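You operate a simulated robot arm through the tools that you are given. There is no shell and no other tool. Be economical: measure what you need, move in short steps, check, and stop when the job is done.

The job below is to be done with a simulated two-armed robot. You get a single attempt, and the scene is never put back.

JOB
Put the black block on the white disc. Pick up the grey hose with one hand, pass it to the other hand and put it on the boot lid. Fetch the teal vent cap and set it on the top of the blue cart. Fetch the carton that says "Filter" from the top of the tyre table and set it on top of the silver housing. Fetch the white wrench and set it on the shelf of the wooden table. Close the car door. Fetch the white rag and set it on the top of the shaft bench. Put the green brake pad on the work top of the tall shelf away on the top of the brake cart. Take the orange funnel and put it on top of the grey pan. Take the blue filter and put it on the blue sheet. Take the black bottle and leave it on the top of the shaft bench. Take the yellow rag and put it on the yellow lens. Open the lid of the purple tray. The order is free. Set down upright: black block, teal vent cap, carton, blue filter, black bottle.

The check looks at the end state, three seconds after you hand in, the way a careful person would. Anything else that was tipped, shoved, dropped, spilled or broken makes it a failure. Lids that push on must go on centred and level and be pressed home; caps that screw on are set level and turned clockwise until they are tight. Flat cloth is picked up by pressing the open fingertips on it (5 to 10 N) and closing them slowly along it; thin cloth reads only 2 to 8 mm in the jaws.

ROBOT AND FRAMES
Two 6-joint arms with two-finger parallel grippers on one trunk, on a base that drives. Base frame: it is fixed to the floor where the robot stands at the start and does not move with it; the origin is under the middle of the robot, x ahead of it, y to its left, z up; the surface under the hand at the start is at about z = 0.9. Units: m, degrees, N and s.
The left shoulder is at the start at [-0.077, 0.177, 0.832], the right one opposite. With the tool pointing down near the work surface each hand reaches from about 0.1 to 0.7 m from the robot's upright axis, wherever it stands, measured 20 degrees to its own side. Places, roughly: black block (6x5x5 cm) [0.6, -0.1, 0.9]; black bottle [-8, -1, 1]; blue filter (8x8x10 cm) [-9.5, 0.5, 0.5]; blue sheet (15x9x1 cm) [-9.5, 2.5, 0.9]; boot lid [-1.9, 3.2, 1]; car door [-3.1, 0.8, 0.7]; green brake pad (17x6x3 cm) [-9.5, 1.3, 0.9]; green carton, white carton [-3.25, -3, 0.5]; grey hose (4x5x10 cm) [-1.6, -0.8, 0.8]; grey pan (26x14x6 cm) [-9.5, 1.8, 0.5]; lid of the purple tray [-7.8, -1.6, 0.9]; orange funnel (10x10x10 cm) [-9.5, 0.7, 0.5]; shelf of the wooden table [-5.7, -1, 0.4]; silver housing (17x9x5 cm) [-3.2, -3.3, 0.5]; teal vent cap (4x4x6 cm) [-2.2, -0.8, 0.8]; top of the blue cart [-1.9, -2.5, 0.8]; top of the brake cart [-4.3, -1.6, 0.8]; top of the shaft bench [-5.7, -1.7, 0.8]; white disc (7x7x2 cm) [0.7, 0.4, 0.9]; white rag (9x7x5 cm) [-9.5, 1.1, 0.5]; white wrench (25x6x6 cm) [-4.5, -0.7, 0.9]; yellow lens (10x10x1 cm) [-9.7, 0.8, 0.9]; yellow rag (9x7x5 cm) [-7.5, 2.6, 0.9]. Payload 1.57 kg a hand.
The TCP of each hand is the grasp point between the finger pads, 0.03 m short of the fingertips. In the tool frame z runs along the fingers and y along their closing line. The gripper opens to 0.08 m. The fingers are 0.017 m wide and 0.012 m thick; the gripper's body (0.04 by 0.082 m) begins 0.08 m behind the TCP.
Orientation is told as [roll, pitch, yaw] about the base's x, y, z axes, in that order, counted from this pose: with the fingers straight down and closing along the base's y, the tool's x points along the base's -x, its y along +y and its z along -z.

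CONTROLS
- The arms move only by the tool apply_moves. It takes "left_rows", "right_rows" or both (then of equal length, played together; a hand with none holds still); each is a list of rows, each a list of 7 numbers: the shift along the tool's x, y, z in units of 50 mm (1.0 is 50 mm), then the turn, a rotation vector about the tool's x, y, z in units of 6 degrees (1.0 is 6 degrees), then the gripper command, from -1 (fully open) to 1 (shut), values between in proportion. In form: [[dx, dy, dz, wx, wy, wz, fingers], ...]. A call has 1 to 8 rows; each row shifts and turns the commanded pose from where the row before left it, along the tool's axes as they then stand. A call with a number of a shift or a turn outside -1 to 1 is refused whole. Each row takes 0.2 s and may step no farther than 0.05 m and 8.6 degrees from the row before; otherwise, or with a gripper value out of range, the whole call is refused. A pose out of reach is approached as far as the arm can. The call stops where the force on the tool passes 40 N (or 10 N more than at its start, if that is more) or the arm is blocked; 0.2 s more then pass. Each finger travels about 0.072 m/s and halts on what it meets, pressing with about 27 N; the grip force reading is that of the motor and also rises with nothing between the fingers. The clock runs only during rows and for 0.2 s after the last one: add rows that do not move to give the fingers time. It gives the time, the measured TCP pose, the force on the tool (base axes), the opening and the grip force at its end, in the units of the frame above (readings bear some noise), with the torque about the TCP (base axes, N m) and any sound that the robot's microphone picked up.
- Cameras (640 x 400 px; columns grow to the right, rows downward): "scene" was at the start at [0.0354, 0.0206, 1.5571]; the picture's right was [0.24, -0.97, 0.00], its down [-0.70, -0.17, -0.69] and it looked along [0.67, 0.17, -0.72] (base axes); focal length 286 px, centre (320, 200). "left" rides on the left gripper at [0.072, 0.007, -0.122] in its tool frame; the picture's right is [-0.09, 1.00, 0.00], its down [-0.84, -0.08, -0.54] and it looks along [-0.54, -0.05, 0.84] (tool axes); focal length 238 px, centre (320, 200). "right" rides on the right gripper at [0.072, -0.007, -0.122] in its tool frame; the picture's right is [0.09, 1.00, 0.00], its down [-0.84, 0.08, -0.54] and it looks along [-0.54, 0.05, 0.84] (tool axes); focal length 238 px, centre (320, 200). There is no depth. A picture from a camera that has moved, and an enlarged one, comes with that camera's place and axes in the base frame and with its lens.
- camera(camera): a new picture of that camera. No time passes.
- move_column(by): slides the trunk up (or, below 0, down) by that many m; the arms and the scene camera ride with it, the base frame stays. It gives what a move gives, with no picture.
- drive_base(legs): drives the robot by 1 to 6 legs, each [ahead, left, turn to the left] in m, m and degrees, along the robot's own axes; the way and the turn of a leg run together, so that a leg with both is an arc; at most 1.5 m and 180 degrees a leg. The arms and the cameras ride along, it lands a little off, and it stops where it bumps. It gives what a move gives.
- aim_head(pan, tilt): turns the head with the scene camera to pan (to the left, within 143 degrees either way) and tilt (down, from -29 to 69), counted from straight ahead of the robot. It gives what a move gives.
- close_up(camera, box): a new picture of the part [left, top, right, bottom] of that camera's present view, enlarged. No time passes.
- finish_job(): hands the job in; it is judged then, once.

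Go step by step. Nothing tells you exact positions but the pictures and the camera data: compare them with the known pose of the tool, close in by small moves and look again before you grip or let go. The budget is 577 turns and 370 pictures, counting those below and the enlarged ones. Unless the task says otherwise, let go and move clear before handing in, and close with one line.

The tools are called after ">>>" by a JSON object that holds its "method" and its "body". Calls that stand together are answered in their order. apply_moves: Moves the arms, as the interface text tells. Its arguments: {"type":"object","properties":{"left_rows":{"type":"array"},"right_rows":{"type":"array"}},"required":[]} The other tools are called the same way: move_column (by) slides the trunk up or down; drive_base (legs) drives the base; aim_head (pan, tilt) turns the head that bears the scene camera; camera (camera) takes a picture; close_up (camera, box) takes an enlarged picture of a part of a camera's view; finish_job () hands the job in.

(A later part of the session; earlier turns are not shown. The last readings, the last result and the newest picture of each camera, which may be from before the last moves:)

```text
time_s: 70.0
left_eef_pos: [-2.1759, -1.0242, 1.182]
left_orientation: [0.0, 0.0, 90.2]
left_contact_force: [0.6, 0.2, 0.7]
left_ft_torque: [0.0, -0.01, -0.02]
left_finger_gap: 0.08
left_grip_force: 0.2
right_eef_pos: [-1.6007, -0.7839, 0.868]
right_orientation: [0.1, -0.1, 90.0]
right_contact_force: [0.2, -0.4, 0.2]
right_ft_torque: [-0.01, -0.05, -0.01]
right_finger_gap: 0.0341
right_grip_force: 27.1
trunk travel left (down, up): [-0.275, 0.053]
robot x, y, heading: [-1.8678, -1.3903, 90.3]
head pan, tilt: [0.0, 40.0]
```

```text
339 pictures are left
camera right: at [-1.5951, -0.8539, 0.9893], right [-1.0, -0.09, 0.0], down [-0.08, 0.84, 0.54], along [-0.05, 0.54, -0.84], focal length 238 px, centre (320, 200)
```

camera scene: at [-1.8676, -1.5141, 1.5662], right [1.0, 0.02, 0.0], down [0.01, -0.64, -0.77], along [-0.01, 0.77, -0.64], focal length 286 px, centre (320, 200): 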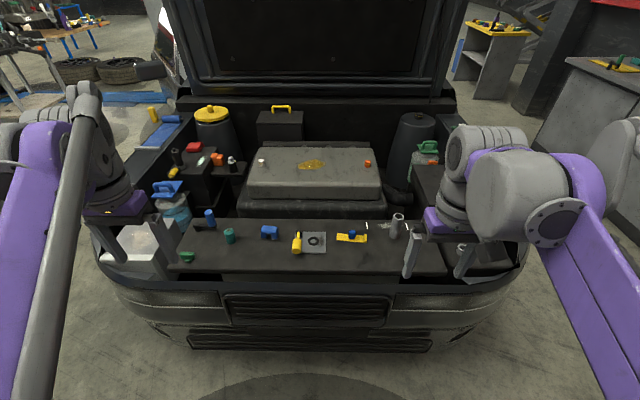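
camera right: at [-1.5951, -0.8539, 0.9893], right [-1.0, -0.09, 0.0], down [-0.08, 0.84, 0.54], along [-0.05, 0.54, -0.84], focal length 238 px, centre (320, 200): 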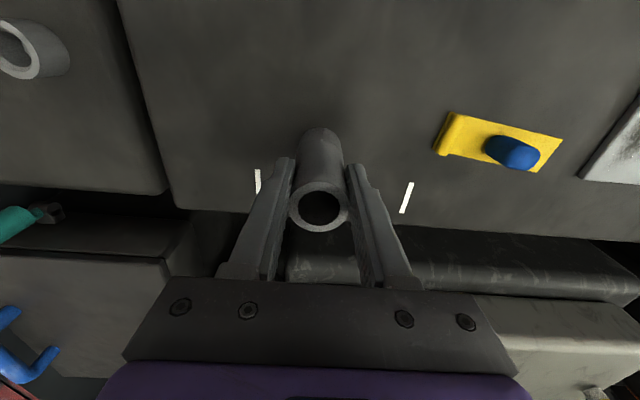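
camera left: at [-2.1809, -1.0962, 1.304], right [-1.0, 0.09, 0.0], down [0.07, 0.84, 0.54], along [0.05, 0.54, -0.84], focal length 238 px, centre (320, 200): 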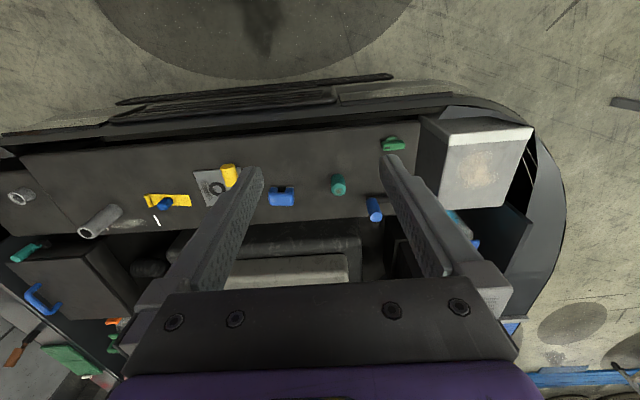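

Hose gripped. Lift and retract it while bringing the left hand over the teal cap at about [-2.198, -0.832].

>>> {"method": "apply_moves", "body": {"right_rows": [[0, 0, -0.8, 0, 0, 0, 1], [0, 0, -0.9, 0, 0, 0, 1], [0, 0, -0.9, 0, 0, 0, 1], [0, 0, -0.9, 0, 0, 0, 1], [0.8, 0, -0.5, 0, 0, 0, 1], [0.8, 0, -0.5, 0, 0, 0, 1], [0.8, 0, 0, 0, 0, 0, 1], [0.8, 0, 0, 0, 0, 0, 1]], "left_rows": [[-0.77, 0.09, 0.2, 0, 0, 0, -1], [-0.77, 0.09, 0.2, 0, 0, 0, -1], [-0.77, 0.09, 0.4, 0, 0, 0, -1], [-0.77, 0.09, 0.4, 0, 0, 0, -1], [-0.77, 0.09, 0.4, 0, 0, 0, -1], [0, 0, 0.6, 0, 0, 0, -1], [0, 0, 0.6, 0, 0, 0, -1], [0, 0, 0.6, 0, 0, 0, -1]]}}

>>> {"method": "camera", "body": {"camera": "left"}}

>>> {"method": "camera", "body": {"camera": "right"}}

```text
time_s: 71.8
left_eef_pos: [-2.1983, -0.8339, 1.0104]
left_orientation: [0.1, -0.1, 90.2]
left_contact_force: [0.0, -0.3, -0.3]
left_ft_torque: [0.02, -0.01, 0.04]
left_finger_gap: 0.0801
left_grip_force: 0.0
right_eef_pos: [-1.6017, -0.9474, 1.0955]
right_orientation: [-0.1, -0.1, 90.1]
right_contact_force: [0.8, -0.4, -1.2]
right_ft_torque: [0.0, 0.02, 0.0]
right_finger_gap: 0.034
right_grip_force: 26.6
trunk travel left (down, up): [-0.275, 0.053]
robot x, y, heading: [-1.8664, -1.3892, 90.4]
head pan, tilt: [0.0, 40.0]
```

```text
338 pictures are left
camera left: at [-2.2038, -0.9056, 1.1329], right [-1.0, 0.09, 0.0], down [0.07, 0.84, 0.54], along [0.05, 0.54, -0.84], focal length 238 px, centre (320, 200)
```

left: 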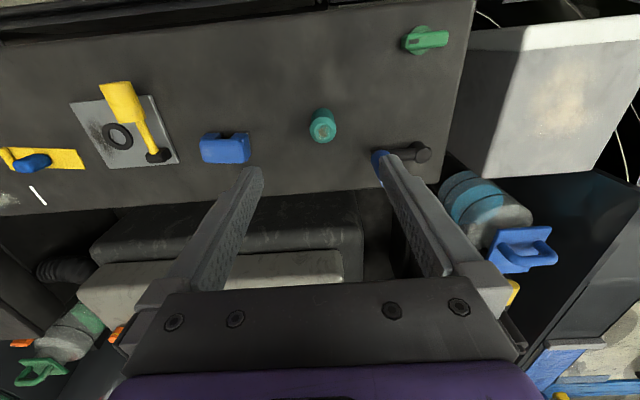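

```text
337 pictures are left
camera right: at [-1.5957, -1.0177, 1.2156], right [-1.0, -0.09, 0.0], down [-0.08, 0.83, 0.55], along [-0.05, 0.54, -0.84], focal length 238 px, centre (320, 200)
```

right: 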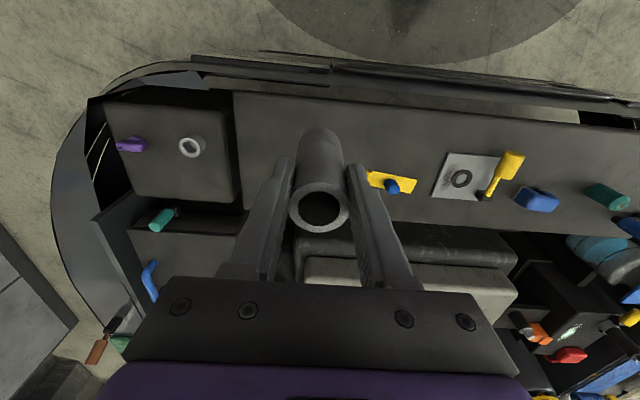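

>>> {"method": "apply_moves", "body": {"left_rows": [[-0.13, 0, 0.6, 0, 0, 0, -0.5], [0, 0, 0.9, 0, 0, 0, -0.5], [0, 0, 0.9, 0, 0, 0, -0.5], [0, 0, 0.8, 0, 0, 0, -0.5]]}}

>>> {"method": "camera", "body": {"camera": "left"}}

```text
time_s: 72.8
left_eef_pos: [-2.2005, -0.8254, 0.8517]
left_orientation: [0.0, 0.0, 90.2]
left_contact_force: [-0.1, 0.4, 0.6]
left_ft_torque: [-0.02, 0.01, 0.01]
left_finger_gap: 0.0599
left_grip_force: 0.1
right_eef_pos: [-1.6007, -0.9451, 1.0931]
right_orientation: [0.0, -0.1, 90.0]
right_contact_force: [-0.6, -0.6, -1.0]
right_ft_torque: [-0.04, -0.02, 0.0]
right_finger_gap: 0.0343
right_grip_force: 27.2
trunk travel left (down, up): [-0.275, 0.053]
robot x, y, heading: [-1.8664, -1.3903, 90.5]
head pan, tilt: [0.0, 40.0]
```

```text
336 pictures are left
camera left: at [-2.206, -0.8969, 0.9734], right [-1.0, 0.09, 0.0], down [0.07, 0.84, 0.54], along [0.05, 0.54, -0.84], focal length 238 px, centre (320, 200)
```

left: 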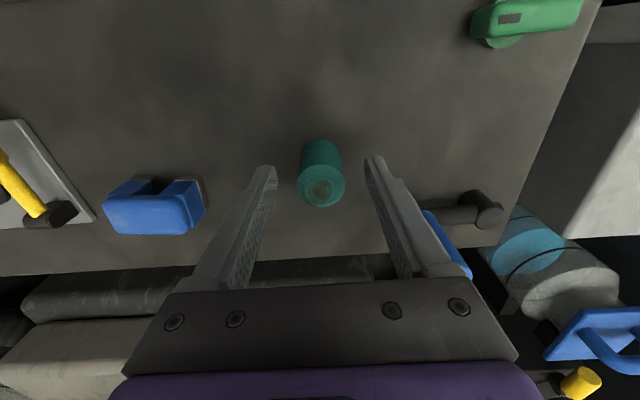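

Aligned. Lower a bit and close on the cap.

>>> {"method": "apply_moves", "body": {"left_rows": [[-0.02, 0, 0.2, 0, 0, 0, -0.5], [0, 0, 0, 0, 0, 0, 0.3], [0, 0, 0, 0, 0, 0, 1], [0, 0, 0, 0, 0, 0, 1], [0, 0, 0, 0, 0, 0, 1]]}}

>>> {"method": "camera", "body": {"camera": "left"}}

```text
time_s: 74.0
left_eef_pos: [-2.1994, -0.824, 0.843]
left_orientation: [0.0, 0.0, 90.2]
left_contact_force: [0.1, -0.6, 0.0]
left_ft_torque: [0.0, 0.03, -0.02]
left_finger_gap: 0.0319
left_grip_force: 27.4
right_eef_pos: [-1.6022, -0.9449, 1.094]
right_orientation: [0.0, -0.2, 90.0]
right_contact_force: [0.8, 0.5, -1.8]
right_ft_torque: [0.0, 0.05, 0.0]
right_finger_gap: 0.0344
right_grip_force: 26.9
trunk travel left (down, up): [-0.275, 0.053]
robot x, y, heading: [-1.8705, -1.3902, 90.3]
head pan, tilt: [0.0, 40.0]
```

```text
335 pictures are left
camera left: at [-2.2053, -0.8956, 0.9645], right [-1.0, 0.09, 0.0], down [0.07, 0.84, 0.54], along [0.05, 0.54, -0.84], focal length 238 px, centre (320, 200)
```

left: 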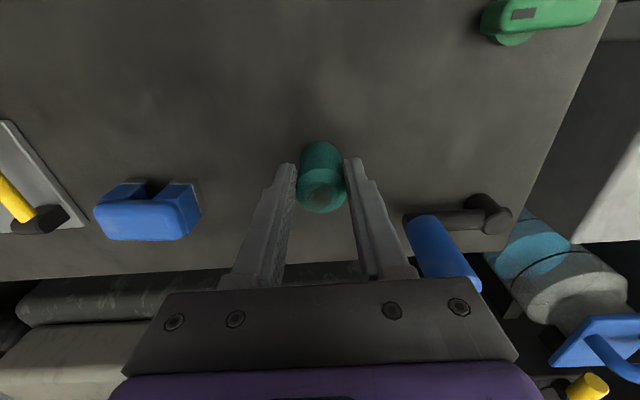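

>>> {"method": "apply_moves", "body": {"left_rows": [[0, 0, -0.8, 0, 0, 0, 1], [0, 0, -0.9, 0, 0, 0, 1], [0, 0, -0.9, 0, 0, 0, 1], [0, 0, -0.9, 0, 0, 0, 1], [0.8, 0, -0.5, 0, 0, 0, 1], [0.8, 0, -0.5, 0, 0, 0, 1], [0.9, 0, 0, 0, 0, 0, 1], [0.9, 0, 0, 0, 0, 0, 1]], "right_rows": [[0, 0, 0, 0, 0, 0, 1], [0, 0, 0, 0, 0, 0, 1], [0, 0, 0, 0, 0, 0, 1], [0, 0, 0, 0, 0, 0, 1], [0.5, 0, -0.5, 0, 0, 0, 1], [0.5, 0, -0.5, 0, 0, 0, 1], [0.5, 0, 0, 0, 0, 0, 1], [0.5, 0, 0, 0, 0, 0, 1]]}}

>>> {"method": "drive_base", "body": {"legs": [[-0.1, 0, 0], [0, 0, 180]]}}

>>> {"method": "camera", "body": {"camera": "scene"}}

```text
time_s: 75.8
left_eef_pos: [-2.1985, -0.9972, 1.069]
left_orientation: [-0.1, -0.1, 90.2]
left_contact_force: [1.1, -0.1, -0.6]
left_ft_torque: [0.03, -0.02, 0.0]
left_finger_gap: 0.0322
left_grip_force: 26.7
right_eef_pos: [-1.6002, -1.0476, 1.1425]
right_orientation: [0.1, -0.4, 89.9]
right_contact_force: [0.3, -0.7, -1.1]
right_ft_torque: [0.0, -0.03, -0.03]
right_finger_gap: 0.0342
right_grip_force: 26.8
trunk travel left (down, up): [-0.275, 0.053]
robot x, y, heading: [-1.8689, -1.3869, 90.2]
head pan, tilt: [0.0, 40.0]
```

```text
time_s: 84.4
left_eef_pos: [-1.5189, -1.8735, 1.068]
left_orientation: [0.0, 0.0, -87.3]
left_contact_force: [0.2, -0.1, -0.5]
left_ft_torque: [0.03, -0.01, 0.0]
left_finger_gap: 0.0318
left_grip_force: 27.2
right_eef_pos: [-2.1189, -1.8461, 1.1421]
right_orientation: [0.0, -0.1, -87.6]
right_contact_force: [0.0, 0.3, -1.6]
right_ft_torque: [0.0, 0.0, 0.0]
right_finger_gap: 0.0339
right_grip_force: 27.1
trunk travel left (down, up): [-0.275, 0.053]
robot x, y, heading: [-1.868, -1.4887, -87.2]
head pan, tilt: [0.0, 40.0]
```

```text
334 pictures are left
camera scene: at [-1.8661, -1.5339, 1.5661], right [-1.0, -0.05, 0.0], down [-0.03, 0.64, -0.77], along [0.04, -0.77, -0.64], focal length 286 px, centre (320, 200)
```

scene: 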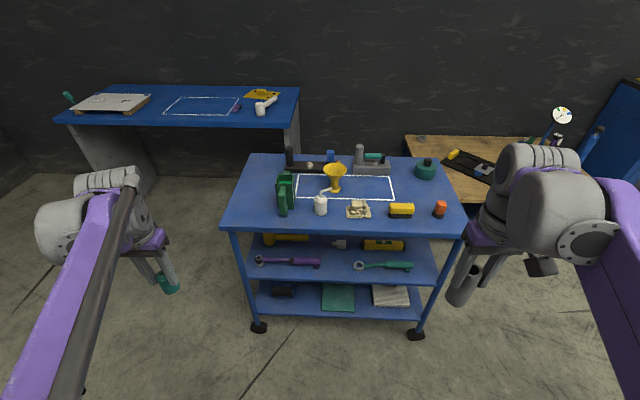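

>>> {"method": "close_up", "body": {"camera": "scene", "box": [220, 140, 470, 230]}}

```text
2.56 times, centred on (345, 185) of scene
camera zoom: at [-1.8661, -1.5339, 1.5661], right [-1.0, -0.05, 0.0], down [-0.03, 0.64, -0.77], along [0.04, -0.77, -0.64], focal length 732 px, centre (256, 238)
```

zoom: 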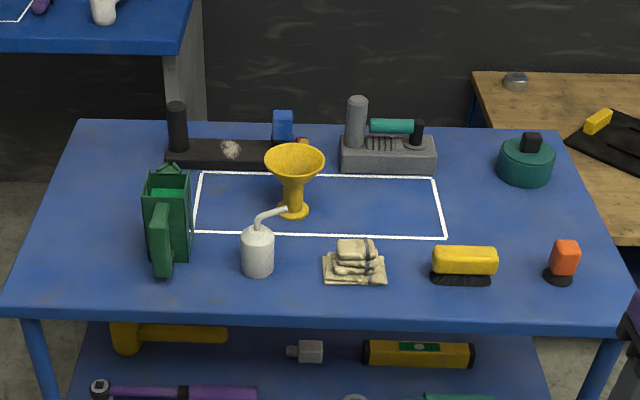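

Target: the chalk rectangle on the cart top, free on its right part around [-2.03, -2.55]. I'll approach and bring the left hand there.

>>> {"method": "drive_base", "body": {"legs": [[0, -0.22, -2.8], [0.42, 0, 0]]}}

>>> {"method": "camera", "body": {"camera": "left"}}

```text
time_s: 89.1
left_eef_pos: [-1.7544, -2.3091, 1.0683]
left_orientation: [-0.1, 0.0, -89.9]
left_contact_force: [0.5, -0.3, -0.5]
left_ft_torque: [0.06, -0.01, 0.01]
left_finger_gap: 0.0315
left_grip_force: 27.1
right_eef_pos: [-2.3518, -2.2557, 1.142]
right_orientation: [0.0, -0.2, -90.1]
right_contact_force: [-0.6, 0.3, -2.9]
right_ft_torque: [0.04, 0.01, -0.02]
right_finger_gap: 0.034
right_grip_force: 27.2
trunk travel left (down, up): [-0.275, 0.053]
robot x, y, heading: [-2.0871, -1.9129, -89.9]
head pan, tilt: [0.0, 40.0]
```

```text
332 pictures are left
camera left: at [-1.7464, -2.2367, 1.1902], right [1.0, -0.09, 0.0], down [-0.08, -0.84, 0.54], along [-0.05, -0.54, -0.84], focal length 238 px, centre (320, 200)
```

left: 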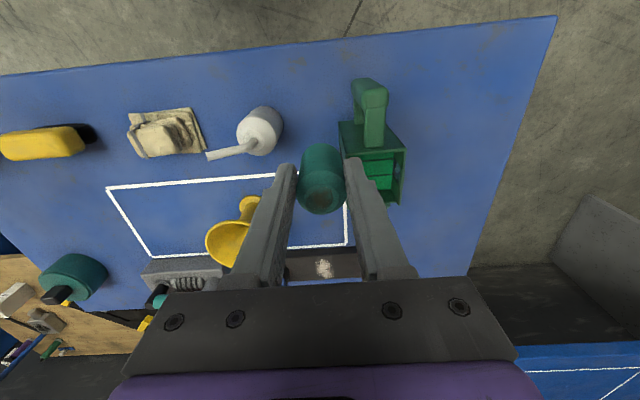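

>>> {"method": "apply_moves", "body": {"left_rows": [[0, 0, -0.9, 0, 0, 0, 1], [-0.5, -0.8, 0, 0, 0, 0, 1], [-0.5, -0.8, 0, 0, 0, 0, 1], [-0.5, -0.8, 0, 0, 0, 0, 1], [-0.5, -0.8, 0, 0, 0, 0, 1], [-0.5, -0.8, 0, 0, 0, 0, 1], [-0.5, -0.8, 0, 0, 0, 0, 1], [-0.5, -0.8, 0, 0, 0, 0, 1]]}}

>>> {"method": "camera", "body": {"camera": "left"}}

```text
time_s: 90.9
left_eef_pos: [-2.0322, -2.4886, 1.113]
left_orientation: [0.0, -0.1, -89.9]
left_contact_force: [-0.6, -0.4, -0.6]
left_ft_torque: [0.03, -0.01, 0.01]
left_finger_gap: 0.0315
left_grip_force: 27.3
right_eef_pos: [-2.3529, -2.2566, 1.1419]
right_orientation: [0.0, -0.1, -90.0]
right_contact_force: [-0.3, 0.0, -1.9]
right_ft_torque: [0.01, -0.02, -0.01]
right_finger_gap: 0.0341
right_grip_force: 26.6
trunk travel left (down, up): [-0.275, 0.053]
robot x, y, heading: [-2.0842, -1.9107, -90.0]
head pan, tilt: [0.0, 40.0]
```

```text
331 pictures are left
camera left: at [-2.0252, -2.4156, 1.2349], right [1.0, -0.09, 0.0], down [-0.08, -0.84, 0.54], along [-0.05, -0.54, -0.84], focal length 238 px, centre (320, 200)
```

left: 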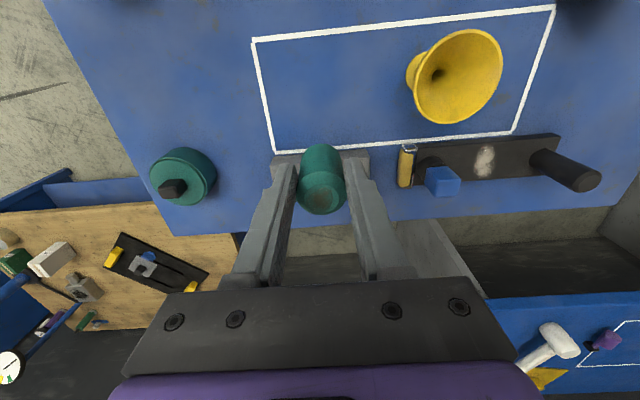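

>>> {"method": "apply_moves", "body": {"left_rows": [[0.05, -0.56, 0.4, 0, 0, 0, 1], [0, 0, 0.9, 0, 0, 0, 1], [0, 0, 0.9, 0, 0, 0, 1], [0, 0, 0.9, 0, 0, 0, 1], [0, 0, 0.9, 0, 0, 0, 1]]}}

>>> {"method": "camera", "body": {"camera": "left"}}

>>> {"method": "camera", "body": {"camera": "scene"}}

```text
time_s: 92.1
left_eef_pos: [-2.0601, -2.4817, 0.9132]
left_orientation: [0.0, -0.1, -89.9]
left_contact_force: [-0.6, -0.5, 0.0]
left_ft_torque: [0.0, -0.04, -0.02]
left_finger_gap: 0.0317
left_grip_force: 27.2
right_eef_pos: [-2.351, -2.2556, 1.1414]
right_orientation: [-0.1, -0.2, -90.2]
right_contact_force: [-0.2, -0.4, -1.2]
right_ft_torque: [0.01, 0.01, 0.02]
right_finger_gap: 0.0337
right_grip_force: 26.9
trunk travel left (down, up): [-0.275, 0.053]
robot x, y, heading: [-2.0812, -1.9121, -89.9]
head pan, tilt: [0.0, 40.0]
```

```text
330 pictures are left
camera left: at [-2.0525, -2.41, 1.0348], right [1.0, -0.09, 0.0], down [-0.08, -0.84, 0.54], along [-0.05, -0.54, -0.84], focal length 238 px, centre (320, 200)
```

left: 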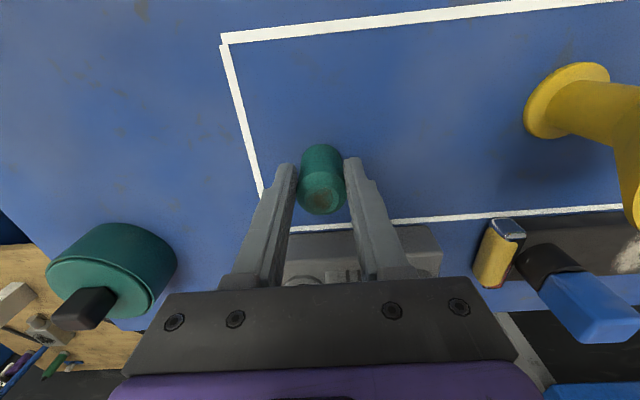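

```text
329 pictures are left
camera scene: at [-2.0856, -1.9554, 1.5661], right [-1.0, 0.0, 0.0], down [0.0, 0.64, -0.77], along [0.0, -0.77, -0.64], focal length 286 px, centre (320, 200)
```

scene: 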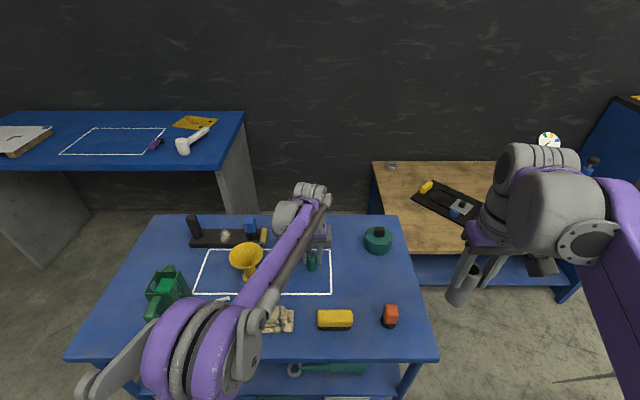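

>>> {"method": "apply_moves", "body": {"left_rows": [[0, 0, 0.6, 0, 0, 0, 1], [0, 0, 0.4, 0, 0, 0, 1], [0, 0, 0.1, 0, 0, 0, 1], [0, 0, 0.08, 0, 0, 0, 1], [0, 0, 0.06, 0, 0, 0, 1], [0, 0, 0.06, 0, 0, 0, 1], [0, 0, 0.04, 0, 0, 0, 1], [0, 0, 0.0, 0, 0, 0, 1]]}}

```text
time_s: 92.6
left_eef_pos: [-2.0606, -2.4778, 0.8817]
left_orientation: [0.1, 0.1, -90.0]
left_contact_force: [1.3, 8.9, 32.1]
left_ft_torque: [0.0, -0.09, 0.0]
left_finger_gap: 0.0283
left_grip_force: 26.9
right_eef_pos: [-2.3522, -2.2532, 1.1424]
right_orientation: [0.0, -0.4, -90.1]
right_contact_force: [-1.0, 0.0, -1.5]
right_ft_torque: [0.0, 0.0, 0.0]
right_finger_gap: 0.0343
right_grip_force: 27.3
trunk travel left (down, up): [-0.275, 0.053]
robot x, y, heading: [-2.0839, -1.912, -89.9]
head pan, tilt: [0.0, 40.0]
stopped in row 2 (left hand): the force on the tool passed its limit at 96 N (the readings are from after the stop); the commanded pose is now the measured one
```

>>> {"method": "camera", "body": {"camera": "left"}}

>>> {"method": "close_up", "body": {"camera": "scene", "box": [240, 180, 400, 300]}}

```text
328 pictures are left
camera left: at [-2.053, -2.4062, 1.0041], right [1.0, -0.09, 0.0], down [-0.08, -0.84, 0.54], along [-0.05, -0.54, -0.84], focal length 238 px, centre (320, 200)
```

left: 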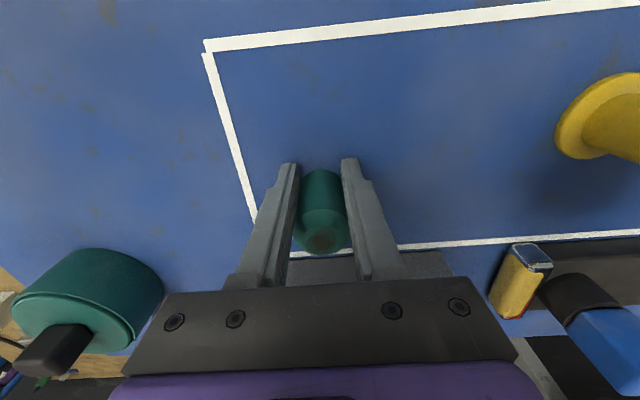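

```text
3.33 times, centred on (320, 240) of scene
camera zoom: at [-2.0858, -1.9512, 1.5664], right [-1.0, 0.0, 0.0], down [0.0, 0.64, -0.77], along [0.0, -0.77, -0.64], focal length 953 px, centre (320, 67)
```

zoom: 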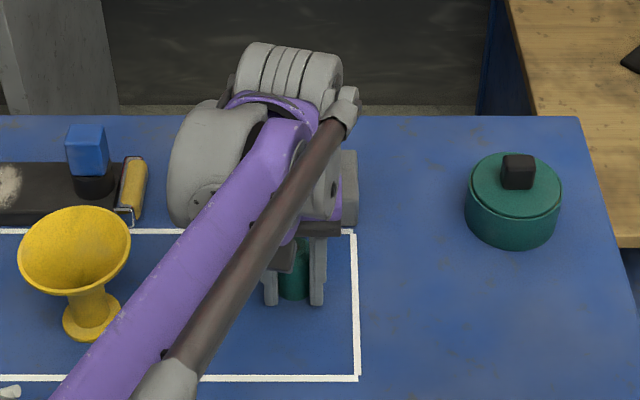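

The cap touched down sooner than estimated (cart top ≈0.84). I'll open gently and rise.

>>> {"method": "apply_moves", "body": {"left_rows": [[0, 0, -0.02, 0, 0, 0, 0.2], [0, 0, 0, 0, 0, 0, 0.0], [0, 0, 0, 0, 0, 0, -0.3], [0, 0, 0, 0, 0, 0, -0.6], [0, 0, -0.3, 0, 0, 0, -0.6], [0, 0, -0.8, 0, 0, 0, -0.6], [0, 0, -0.9, 0, 0, 0, -0.6]]}}

>>> {"method": "camera", "body": {"camera": "left"}}

```text
time_s: 94.2
left_eef_pos: [-2.0599, -2.4776, 0.9765]
left_orientation: [0.0, 0.0, -90.0]
left_contact_force: [0.1, -0.9, -1.2]
left_ft_torque: [0.06, 0.01, 0.03]
left_finger_gap: 0.0641
left_grip_force: 0.0
right_eef_pos: [-2.3518, -2.2554, 1.1414]
right_orientation: [0.0, -0.2, -90.0]
right_contact_force: [-0.3, -0.3, -2.0]
right_ft_torque: [0.0, -0.01, 0.03]
right_finger_gap: 0.0341
right_grip_force: 27.0
trunk travel left (down, up): [-0.275, 0.053]
robot x, y, heading: [-2.0865, -1.9085, -89.8]
head pan, tilt: [0.0, 40.0]
```

```text
326 pictures are left
camera left: at [-2.0522, -2.4061, 1.0993], right [1.0, -0.09, 0.0], down [-0.08, -0.84, 0.54], along [-0.05, -0.54, -0.84], focal length 238 px, centre (320, 200)
```

left: 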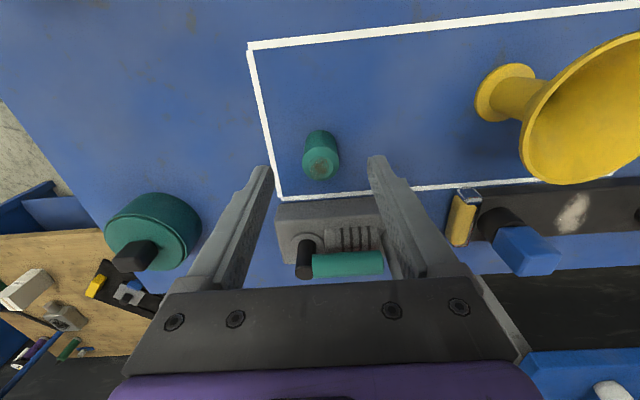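

The teal cap stands in the cart's chalk rectangle. I'll retract the left hand and drive round the car's side toward the boot, carrying the hose.

>>> {"method": "apply_moves", "body": {"left_rows": [[0, 0, -0.9, 0, 0, 0, -0.6], [0, 0, -0.9, 0, 0, 0, -1], [0, 0.3, -0.9, 0, 0, 0, -1], [0.8, 0.5, 0, 0, 0, 0, -1], [0.8, 0.5, 0, 0, 0, 0, -1], [0.8, 0.5, 0, 0, 0, 0, -1], [0.8, 0.5, 0, 0, 0, 0, -1], [0.8, 0.5, 0, 0, 0, 0, -1]]}}

>>> {"method": "drive_base", "body": {"legs": [[-0.33, 0, 0], [0, 0, 90], [1.5, 0, 0], [0.1, 0, 90]]}}

>>> {"method": "aim_head", "body": {"pan": 10, "tilt": 20}}

>>> {"method": "camera", "body": {"camera": "scene"}}

```text
time_s: 96.0
left_eef_pos: [-1.9195, -2.2795, 1.1135]
left_orientation: [0.0, 0.1, -90.1]
left_contact_force: [-0.2, -0.3, -1.0]
left_ft_torque: [-0.02, 0.01, -0.01]
left_finger_gap: 0.0801
left_grip_force: 0.0
right_eef_pos: [-2.3514, -2.2537, 1.1421]
right_orientation: [0.0, -0.1, -90.1]
right_contact_force: [0.1, 0.0, -1.5]
right_ft_torque: [0.01, -0.01, -0.01]
right_finger_gap: 0.034
right_grip_force: 27.0
trunk travel left (down, up): [-0.275, 0.053]
robot x, y, heading: [-2.0862, -1.9154, -89.7]
head pan, tilt: [0.0, 40.0]
```

```text
time_s: 112.9
left_eef_pos: [-0.6652, -1.2199, 1.1141]
left_orientation: [0.0, 0.0, 87.4]
left_contact_force: [-0.1, 0.4, -0.7]
left_ft_torque: [-0.03, 0.01, -0.02]
left_finger_gap: 0.08
left_grip_force: 0.0
right_eef_pos: [-0.2349, -1.2666, 1.1419]
right_orientation: [0.0, -0.2, 87.2]
right_contact_force: [-0.7, -0.4, -2.2]
right_ft_torque: [-0.04, 0.04, -0.03]
right_finger_gap: 0.0337
right_grip_force: 27.0
trunk travel left (down, up): [-0.275, 0.053]
robot x, y, heading: [-0.5225, -1.5971, 87.4]
head pan, tilt: [0.0, 40.0]
```

```text
time_s: 113.7
left_eef_pos: [-0.6653, -1.2208, 1.1151]
left_orientation: [0.1, 0.0, 87.3]
left_contact_force: [1.1, 1.3, 0.0]
left_ft_torque: [0.04, 0.02, 0.01]
left_finger_gap: 0.08
left_grip_force: 0.1
right_eef_pos: [-0.2354, -1.2661, 1.1418]
right_orientation: [0.0, -0.2, 87.1]
right_contact_force: [0.2, 0.5, -0.6]
right_ft_torque: [0.0, 0.02, 0.01]
right_finger_gap: 0.034
right_grip_force: 26.6
trunk travel left (down, up): [-0.275, 0.053]
robot x, y, heading: [-0.5157, -1.599, 87.2]
head pan, tilt: [10.0, 20.0]
```

```text
325 pictures are left
camera scene: at [-0.5331, -1.5441, 1.5975], right [0.99, 0.13, 0.0], down [0.04, -0.34, -0.94], along [-0.12, 0.93, -0.34], focal length 286 px, centre (320, 200)
```

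scene: 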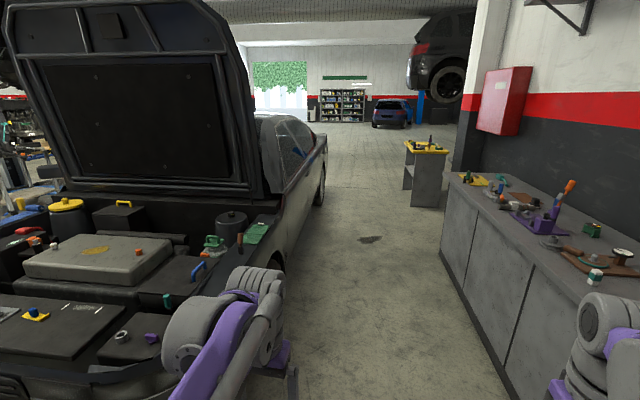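

>>> {"method": "drive_base", "body": {"legs": [[0, -0.12, 3], [1.5, 0, 0], [1.5, 0, 0], [1.3, 0, 0]]}}

>>> {"method": "aim_head", "body": {"pan": 70, "tilt": 25}}

>>> {"method": "camera", "body": {"camera": "scene"}}

```text
time_s: 135.5
left_eef_pos: [-0.6256, 3.0484, 1.1145]
left_orientation: [0.0, 0.0, 91.7]
left_contact_force: [-1.3, -0.1, 0.8]
left_ft_torque: [0.0, -0.02, -0.02]
left_finger_gap: 0.0799
left_grip_force: 0.1
right_eef_pos: [-0.1937, 3.0363, 1.1415]
right_orientation: [-0.1, -0.1, 91.5]
right_contact_force: [0.0, 0.2, -2.8]
right_ft_torque: [-0.02, 0.02, 0.01]
right_finger_gap: 0.0339
right_grip_force: 26.7
trunk travel left (down, up): [-0.275, 0.053]
robot x, y, heading: [-0.4499, 2.6875, 91.8]
head pan, tilt: [10.0, 20.0]
```

```text
time_s: 136.8
left_eef_pos: [-0.626, 3.0488, 1.1145]
left_orientation: [0.0, 0.0, 91.7]
left_contact_force: [0.4, 0.4, 0.5]
left_ft_torque: [0.02, 0.03, -0.01]
left_finger_gap: 0.0799
left_grip_force: 0.0
right_eef_pos: [-0.1933, 3.0353, 1.1418]
right_orientation: [-0.1, -0.2, 91.5]
right_contact_force: [-0.4, 0.9, -1.3]
right_ft_torque: [-0.04, 0.01, -0.01]
right_finger_gap: 0.0339
right_grip_force: 27.0
trunk travel left (down, up): [-0.275, 0.053]
robot x, y, heading: [-0.451, 2.6867, 91.7]
head pan, tilt: [70.0, 25.0]
```

```text
324 pictures are left
camera scene: at [-0.5391, 2.6737, 1.5895], right [0.31, 0.95, 0.0], down [0.4, -0.13, -0.91], along [-0.86, 0.28, -0.42], focal length 286 px, centre (320, 200)
```

scene: 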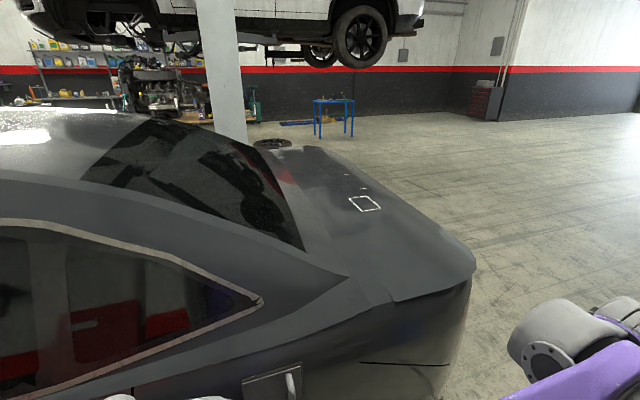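

A small chalk rectangle marks the boot lid. I'll drive round behind the car and face it.

>>> {"method": "drive_base", "body": {"legs": [[1.45, 0, -1.7], [0, 0, 90], [1.4, 0, 0], [0, 0, 90]]}}

>>> {"method": "aim_head", "body": {"pan": 0, "tilt": 40}}

>>> {"method": "camera", "body": {"camera": "scene"}}

```text
time_s: 158.1
left_eef_pos: [-1.7407, 3.7281, 1.1139]
left_orientation: [0.0, 0.0, -91.7]
left_contact_force: [0.4, 0.8, 0.7]
left_ft_torque: [-0.02, -0.02, -0.01]
left_finger_gap: 0.0796
left_grip_force: 0.1
right_eef_pos: [-2.1724, 3.7657, 1.142]
right_orientation: [0.0, -0.2, -91.9]
right_contact_force: [0.2, -0.1, -1.6]
right_ft_torque: [0.01, -0.02, 0.01]
right_finger_gap: 0.0337
right_grip_force: 27.5
trunk travel left (down, up): [-0.275, 0.053]
robot x, y, heading: [-1.8917, 4.1018, -91.9]
head pan, tilt: [70.0, 25.0]
```

```text
time_s: 159.5
left_eef_pos: [-1.7407, 3.7269, 1.1141]
left_orientation: [0.1, 0.0, -91.7]
left_contact_force: [-1.4, 0.1, 0.2]
left_ft_torque: [0.0, 0.01, -0.03]
left_finger_gap: 0.0798
left_grip_force: 0.0
right_eef_pos: [-2.1721, 3.7667, 1.1426]
right_orientation: [0.0, -0.2, -91.9]
right_contact_force: [-0.4, -0.1, -1.2]
right_ft_torque: [0.03, 0.01, -0.02]
right_finger_gap: 0.034
right_grip_force: 26.6
trunk travel left (down, up): [-0.275, 0.053]
robot x, y, heading: [-1.8932, 4.0988, -91.5]
head pan, tilt: [0.0, 40.0]
```

```text
323 pictures are left
camera scene: at [-1.8958, 4.0585, 1.5662], right [-1.0, 0.03, 0.0], down [0.02, 0.64, -0.77], along [-0.02, -0.77, -0.64], focal length 286 px, centre (320, 200)
```

scene: 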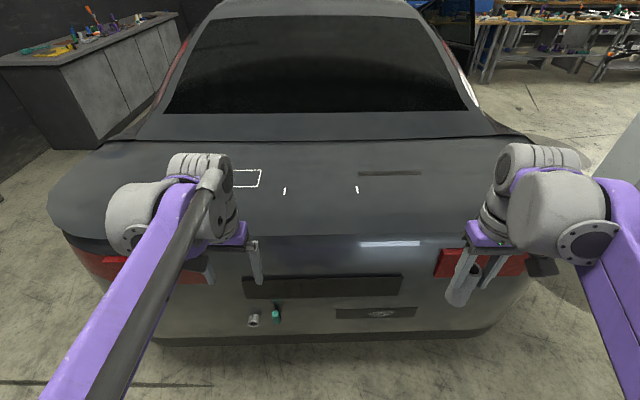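

>>> {"method": "close_up", "body": {"camera": "scene", "box": [220, 150, 420, 275]}}

>>> {"method": "camera", "body": {"camera": "left"}}

```text
3.20 times, centred on (320, 212) of scene
camera zoom: at [-1.8958, 4.0585, 1.5662], right [-1.0, 0.03, 0.0], down [0.02, 0.64, -0.77], along [-0.02, -0.77, -0.64], focal length 915 px, centre (320, 160)
```

zoom: 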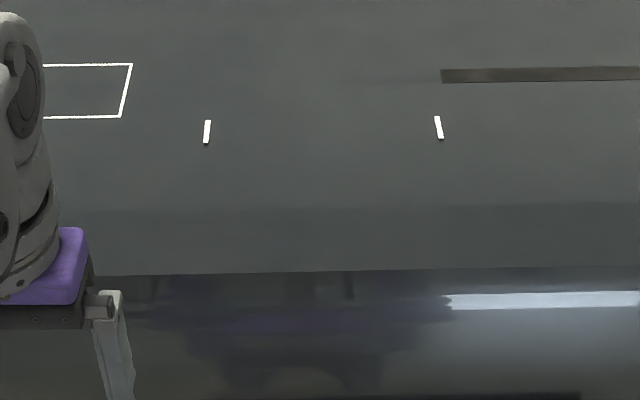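

```text
321 pictures are left
camera left: at [-1.7306, 3.7991, 1.2363], right [0.99, -0.12, 0.0], down [-0.1, -0.83, 0.54], along [-0.07, -0.54, -0.84], focal length 238 px, centre (320, 200)
```

left: 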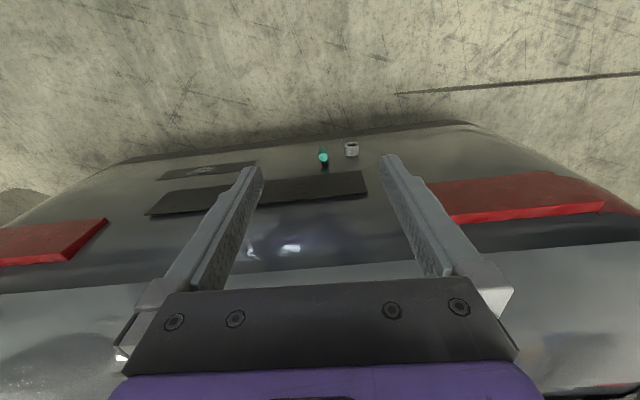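

I'll hand over here: right hand brings the hose to the middle, left turns to point forward-down (30° below horizontal, from the left) to grip its lower half.

>>> {"method": "apply_moves", "body": {"left_rows": [[0, 0.9, -0.3, 0, 0, 0, -1], [0, 0.9, -0.3, 0, 0, 0, -1], [0, 0.9, -0.3, 0, 0, 0, -1], [0, 0, 0, 0, 0, 1, -1], [0, 0, 0, 0, 0, 1, -1], [0, 0, 0, 0, 0, 1, -1], [0, 0, 0, 0, 0, 1, -1], [0, 0, 0, 0, 0, 1, -1]]}}

>>> {"method": "apply_moves", "body": {"left_rows": [[0, 0, 0, 0, 0, 1, -1], [0, 0, 0, 0, 0, 0.67, -1], [0, 0, 0, 0, -1, 0, -1], [0, 0, 0, 0, -1, 0, -1], [0, 0, 0, 0, -1, 0, -1], [0, 0, 0, 0, -1, 0, -1], [0, 0, 0, 0, -1, 0, -1], [0, 0, 0, 0, -1, 0, -1]]}}

>>> {"method": "apply_moves", "body": {"right_rows": [[-0.26, 0, -0.8, 0, 0, 0, 1], [-0.26, 0.88, -0.2, 0, 0, 0, 1], [-0.26, 0.88, -0.2, 0, 0, 0, 1], [-0.26, 0.88, -0.2, 0, 0, 0, 1], [-0.26, 0.88, -0.2, 0, 0, 0, 1], [-0.26, 0.88, 0, 0, 0, 0, 1], [0, 0.88, 0, 0, 0, 0, 1]], "left_rows": [[0, 0, 0, 0, -1, 0, -1], [0, 0, 0, 0, -1, 0, -1], [0, 0, 0, 0, -1, 0, -1], [0, 0, 0, 0, -1, 0, -1], [0, 0, 0, 0, 0, 0, -1], [0, 0, 0, 0, 0, 0, -1], [0, 0, 0, 0, 0, 0, -1]]}}

>>> {"method": "camera", "body": {"camera": "scene"}}

>>> {"method": "camera", "body": {"camera": "left"}}

```text
time_s: 161.3
left_eef_pos: [-1.6048, 3.723, 1.1594]
left_orientation: [0.1, 0.1, -121.9]
left_contact_force: [0.1, 0.4, 0.1]
left_ft_torque: [0.01, 0.0, -0.05]
left_finger_gap: 0.0801
left_grip_force: 0.0
right_eef_pos: [-2.1707, 3.7663, 1.1419]
right_orientation: [0.0, -0.2, -91.9]
right_contact_force: [0.3, 1.5, -1.6]
right_ft_torque: [0.02, -0.01, 0.0]
right_finger_gap: 0.0339
right_grip_force: 27.2
trunk travel left (down, up): [-0.275, 0.053]
robot x, y, heading: [-1.8913, 4.1004, -91.6]
head pan, tilt: [0.0, 40.0]
```

```text
time_s: 163.1
left_eef_pos: [-1.6052, 3.723, 1.1587]
left_orientation: [0.1, -36.1, -131.7]
left_contact_force: [0.2, -0.2, -1.0]
left_ft_torque: [0.01, 0.01, -0.04]
left_finger_gap: 0.0799
left_grip_force: 0.1
right_eef_pos: [-2.171, 3.766, 1.1425]
right_orientation: [0.0, -0.2, -91.9]
right_contact_force: [-0.7, 0.1, -1.8]
right_ft_torque: [0.01, -0.02, -0.01]
right_finger_gap: 0.0336
right_grip_force: 26.9
trunk travel left (down, up): [-0.275, 0.053]
robot x, y, heading: [-1.8954, 4.1019, -91.7]
head pan, tilt: [0.0, 40.0]
```

```text
time_s: 164.7
left_eef_pos: [-1.6038, 3.7225, 1.1581]
left_orientation: [-0.1, -60.1, -131.7]
left_contact_force: [0.4, -0.3, 0.2]
left_ft_torque: [0.0, 0.01, -0.03]
left_finger_gap: 0.0801
left_grip_force: 0.0
right_eef_pos: [-1.9083, 3.6794, 1.2208]
right_orientation: [-0.1, -0.3, -92.0]
right_contact_force: [0.6, 1.4, -1.5]
right_ft_torque: [0.03, 0.05, 0.02]
right_finger_gap: 0.034
right_grip_force: 26.9
trunk travel left (down, up): [-0.275, 0.053]
robot x, y, heading: [-1.8967, 4.0987, -91.6]
head pan, tilt: [0.0, 40.0]
```

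```text
320 pictures are left
camera scene: at [-1.8944, 4.0585, 1.5661], right [-1.0, 0.03, 0.0], down [0.02, 0.64, -0.77], along [-0.02, -0.77, -0.64], focal length 286 px, centre (320, 200)
```

scene: 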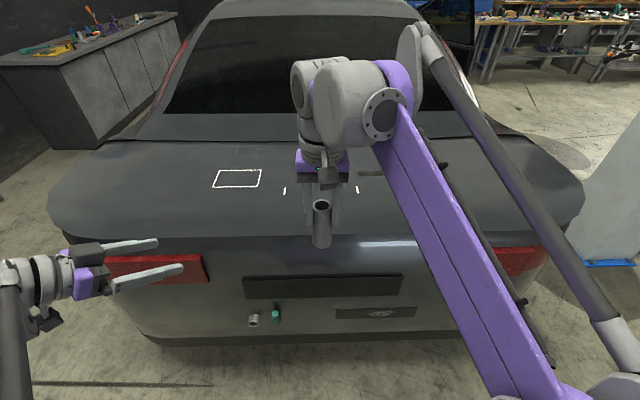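

```text
319 pictures are left
camera left: at [-1.5038, 3.8248, 1.1574], right [0.71, -0.7, 0.08], down [-0.02, 0.09, 1.0], along [-0.7, -0.71, 0.05], focal length 238 px, centre (320, 200)
```

left: 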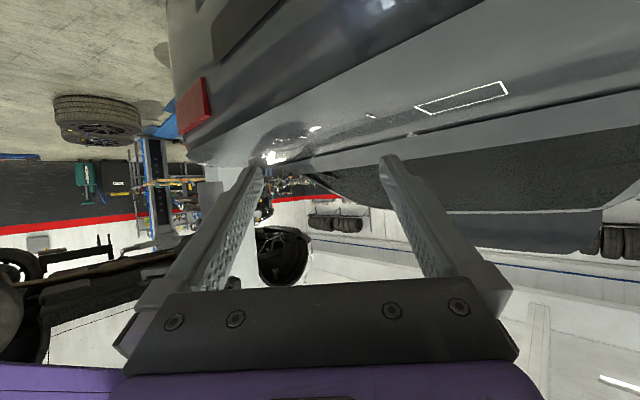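

>>> {"method": "apply_moves", "body": {"left_rows": [[-0.47, -0.79, 0.28, 0, 0, 0, -1], [-0.47, -0.79, 0.28, 0, 0, 0, -1], [-0.47, -0.79, 0.28, 0, 0, 0, -1], [-0.47, -0.79, 0.28, 0, 0, 0, -1], [-0.47, -0.79, 0.28, 0, 0, 0, -1]]}}

>>> {"method": "camera", "body": {"camera": "left"}}

>>> {"method": "close_up", "body": {"camera": "scene", "box": [220, 140, 420, 265]}}

```text
time_s: 165.9
left_eef_pos: [-1.8326, 3.766, 1.2267]
left_orientation: [0.0, -59.9, -131.8]
left_contact_force: [0.1, 0.4, -0.4]
left_ft_torque: [0.0, 0.0, 0.04]
left_finger_gap: 0.0799
left_grip_force: 0.0
right_eef_pos: [-1.9093, 3.6799, 1.2202]
right_orientation: [0.1, -0.1, -91.9]
right_contact_force: [0.4, 0.1, -2.1]
right_ft_torque: [0.02, 0.02, 0.02]
right_finger_gap: 0.034
right_grip_force: 26.7
trunk travel left (down, up): [-0.275, 0.053]
robot x, y, heading: [-1.8928, 4.0991, -91.7]
head pan, tilt: [0.0, 40.0]
```

```text
318 pictures are left
camera left: at [-1.7334, 3.8671, 1.2253], right [0.71, -0.7, 0.08], down [-0.02, 0.09, 1.0], along [-0.7, -0.71, 0.05], focal length 238 px, centre (320, 200)
```

left: 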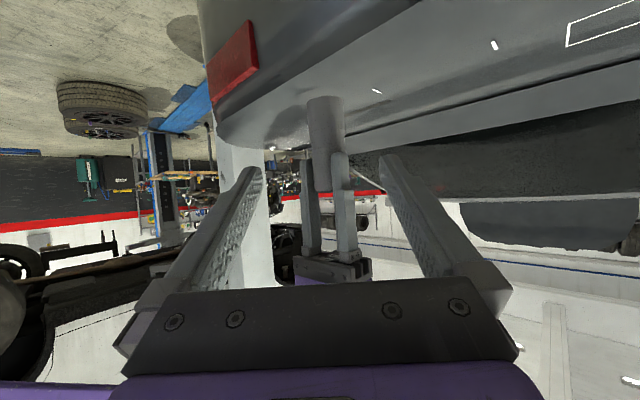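

```text
3.20 times, centred on (320, 202) of scene
camera zoom: at [-1.8954, 4.0589, 1.5662], right [-1.0, 0.03, 0.0], down [0.02, 0.64, -0.77], along [-0.02, -0.77, -0.64], focal length 915 px, centre (320, 192)
```

zoom: 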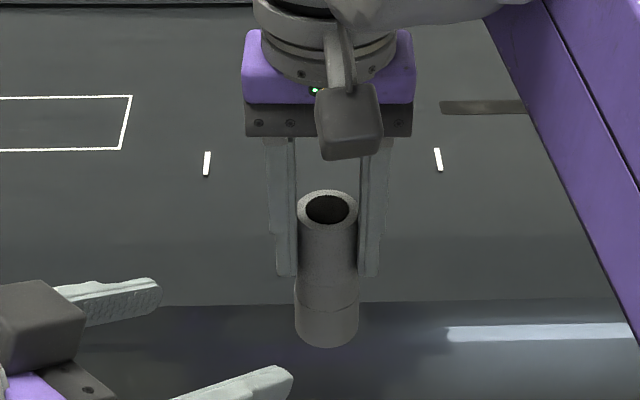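

Hose bottom is 9.3 cm below the right TCP, well aligned. Slide the left fingers in along their own axis.

>>> {"method": "apply_moves", "body": {"left_rows": [[0, 0.1, 0.66, 0, 0, 0, -1], [0, 0, 0.66, 0, 0, 0, -1], [0, 0, 0.66, 0, 0, 0, -1], [0, 0, 0.66, 0, 0, 0, -1]]}}

>>> {"method": "camera", "body": {"camera": "left"}}

>>> {"method": "close_up", "body": {"camera": "scene", "box": [220, 140, 420, 265]}}

```text
time_s: 166.9
left_eef_pos: [-1.904, 3.6759, 1.1594]
left_orientation: [-0.1, -59.9, -131.7]
left_contact_force: [0.1, 0.1, 0.5]
left_ft_torque: [-0.04, -0.04, 0.05]
left_finger_gap: 0.08
left_grip_force: 0.1
right_eef_pos: [-1.9102, 3.6791, 1.2206]
right_orientation: [0.0, -0.1, -91.9]
right_contact_force: [0.3, -0.1, -1.3]
right_ft_torque: [0.04, -0.03, -0.04]
right_finger_gap: 0.0339
right_grip_force: 26.9
trunk travel left (down, up): [-0.275, 0.053]
robot x, y, heading: [-1.892, 4.1006, -91.9]
head pan, tilt: [0.0, 40.0]
```

```text
316 pictures are left
camera left: at [-1.8043, 3.7777, 1.1585], right [0.71, -0.7, 0.08], down [-0.02, 0.09, 1.0], along [-0.7, -0.71, 0.05], focal length 238 px, centre (320, 200)
```

left: 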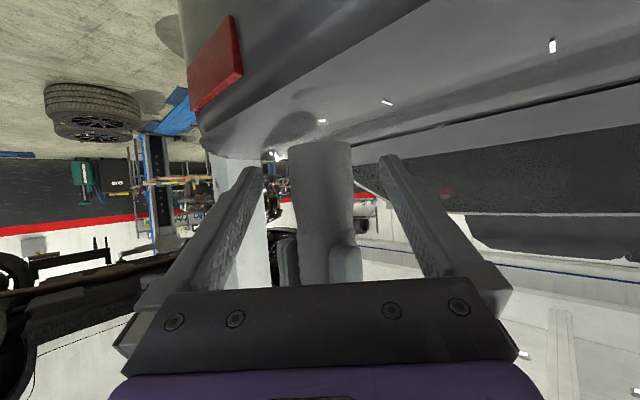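

```text
3.20 times, centred on (320, 202) of scene
camera zoom: at [-1.8961, 4.0573, 1.5661], right [-1.0, 0.03, 0.0], down [0.02, 0.64, -0.77], along [-0.02, -0.77, -0.64], focal length 915 px, centre (320, 192)
```

zoom: 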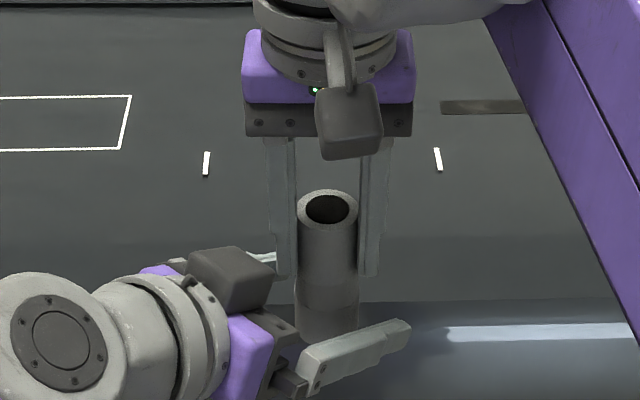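

>>> {"method": "apply_moves", "body": {"left_rows": [[0, 0, 0, 0, 0, 0, 0], [0, 0, 0, 0, 0, 0, 0.5], [0, 0, 0, 0, 0, 0, 1], [0, 0, 0, 0, 0, 0, 1], [0, 0, 0, 0, 0, 0, 1]]}}

>>> {"method": "camera", "body": {"camera": "left"}}

```text
time_s: 168.1
left_eef_pos: [-1.9035, 3.6768, 1.1611]
left_orientation: [0.1, -59.9, -131.8]
left_contact_force: [2.7, -7.3, -4.2]
left_ft_torque: [-0.06, -0.08, 0.14]
left_finger_gap: 0.0414
left_grip_force: 27.3
right_eef_pos: [-1.91, 3.6793, 1.2197]
right_orientation: [-0.1, -0.1, -91.9]
right_contact_force: [-3.9, 8.7, 4.3]
right_ft_torque: [0.53, 0.24, -0.14]
right_finger_gap: 0.0341
right_grip_force: 27.1
trunk travel left (down, up): [-0.275, 0.053]
robot x, y, heading: [-1.8922, 4.102, -91.7]
head pan, tilt: [0.0, 40.0]
```

```text
314 pictures are left
camera left: at [-1.8037, 3.7786, 1.1588], right [0.71, -0.7, 0.08], down [-0.02, 0.09, 1.0], along [-0.7, -0.71, 0.05], focal length 238 px, centre (320, 200)
```

left: 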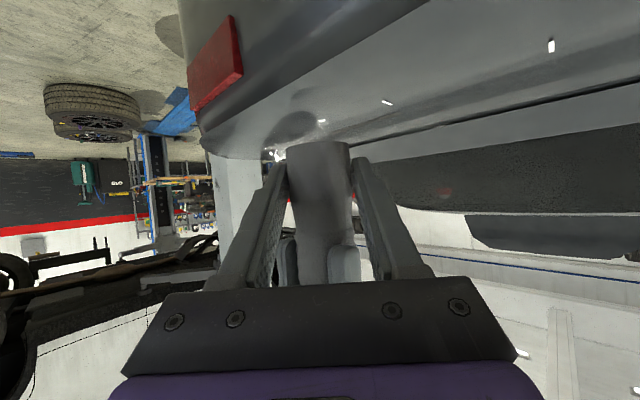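

Both hands hold it. Now the right hand releases and rises away.

>>> {"method": "apply_moves", "body": {"right_rows": [[0, 0, 0, 0, 0, 0, 0], [0, 0, 0, 0, 0, 0, -0.6], [0, 0, 0, 0, 0, 0, -1], [0, 0, -0.6, 0, 0, 0, -1], [0, 0, -0.8, 0, 0, 0, -1], [0, -0.8, -0.5, 0, 0, 0, -1], [0.2, -0.9, 0, 0, 0, 0, -1], [0.4, -0.9, 0, 0, 0, 0, -1]]}}

>>> {"method": "camera", "body": {"camera": "left"}}

>>> {"method": "camera", "body": {"camera": "scene"}}

```text
time_s: 169.9
left_eef_pos: [-1.9044, 3.6776, 1.16]
left_orientation: [0.1, -59.9, -131.8]
left_contact_force: [0.0, 0.9, -0.1]
left_ft_torque: [0.0, -0.01, 0.01]
left_finger_gap: 0.0414
left_grip_force: 27.0
right_eef_pos: [-2.012, 3.7181, 1.285]
right_orientation: [0.0, -0.2, -91.9]
right_contact_force: [0.4, 0.7, -0.6]
right_ft_torque: [0.03, 0.0, 0.02]
right_finger_gap: 0.0797
right_grip_force: 0.0
right hand out of reach, approached as far as the arm can: row 5, 6
trunk travel left (down, up): [-0.275, 0.053]
robot x, y, heading: [-1.8963, 4.1016, -91.8]
head pan, tilt: [0.0, 40.0]
```

```text
313 pictures are left
camera left: at [-1.8045, 3.7795, 1.1591], right [0.71, -0.7, 0.08], down [-0.02, 0.09, 1.0], along [-0.7, -0.71, 0.05], focal length 238 px, centre (320, 200)
```

left: 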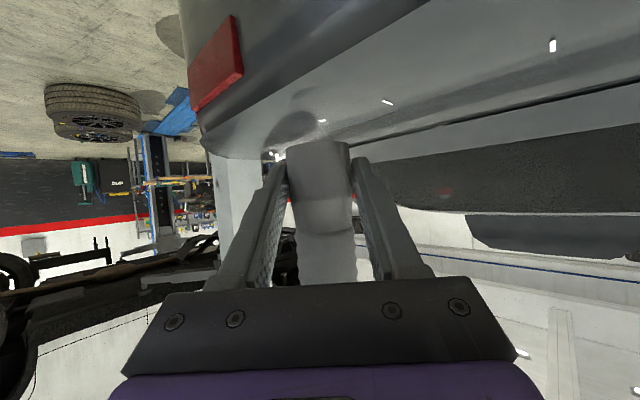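

```text
312 pictures are left
camera scene: at [-1.8966, 4.0594, 1.5661], right [-1.0, 0.03, 0.0], down [0.02, 0.64, -0.77], along [-0.02, -0.77, -0.64], focal length 286 px, centre (320, 200)
```

scene: 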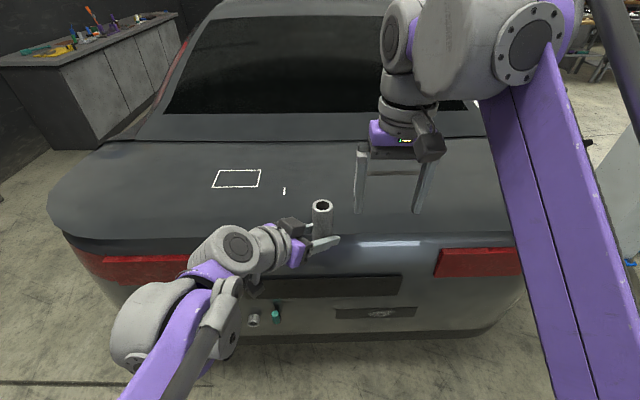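

Handover done; hose is vertical in the left hand. The midpoint between the two ticks on the lid is about [-1.918, 3.343, 1.005]. Move right hand aside and drive closer.

>>> {"method": "apply_moves", "body": {"right_rows": [[0.5, -0.7, 0, 0, 0, 0, -1], [0.5, -0.7, 0, 0, 0, 0, -1], [0.5, -0.7, 0, 0, 0, 0, -1], [0.5, -0.7, 0, 0, 0, 0, -1]]}}

>>> {"method": "drive_base", "body": {"legs": [[0.18, 0, 1.7]]}}

```text
time_s: 170.9
left_eef_pos: [-1.9033, 3.678, 1.1596]
left_orientation: [0.1, -60.0, -131.8]
left_contact_force: [-1.1, 1.0, -0.4]
left_ft_torque: [0.01, -0.01, 0.02]
left_finger_gap: 0.041
left_grip_force: 26.9
right_eef_pos: [-2.1479, 3.8215, 1.2847]
right_orientation: [0.0, -0.2, -91.9]
right_contact_force: [0.2, 0.5, -0.5]
right_ft_torque: [-0.01, 0.01, 0.02]
right_finger_gap: 0.0801
right_grip_force: 0.2
trunk travel left (down, up): [-0.275, 0.053]
robot x, y, heading: [-1.8907, 4.1049, -91.5]
head pan, tilt: [0.0, 40.0]
```

```text
time_s: 172.4
left_eef_pos: [-1.8942, 3.4967, 1.1601]
left_orientation: [0.0, -60.0, -130.1]
left_contact_force: [0.2, 0.8, -2.1]
left_ft_torque: [0.04, 0.01, -0.03]
left_finger_gap: 0.0412
left_grip_force: 26.5
right_eef_pos: [-2.1416, 3.6308, 1.2858]
right_orientation: [0.1, -0.2, -90.3]
right_contact_force: [-0.3, -0.5, 0.2]
right_ft_torque: [0.02, -0.02, 0.01]
right_finger_gap: 0.0803
right_grip_force: 0.1
trunk travel left (down, up): [-0.275, 0.053]
robot x, y, heading: [-1.8958, 3.9189, -90.1]
head pan, tilt: [0.0, 40.0]
```

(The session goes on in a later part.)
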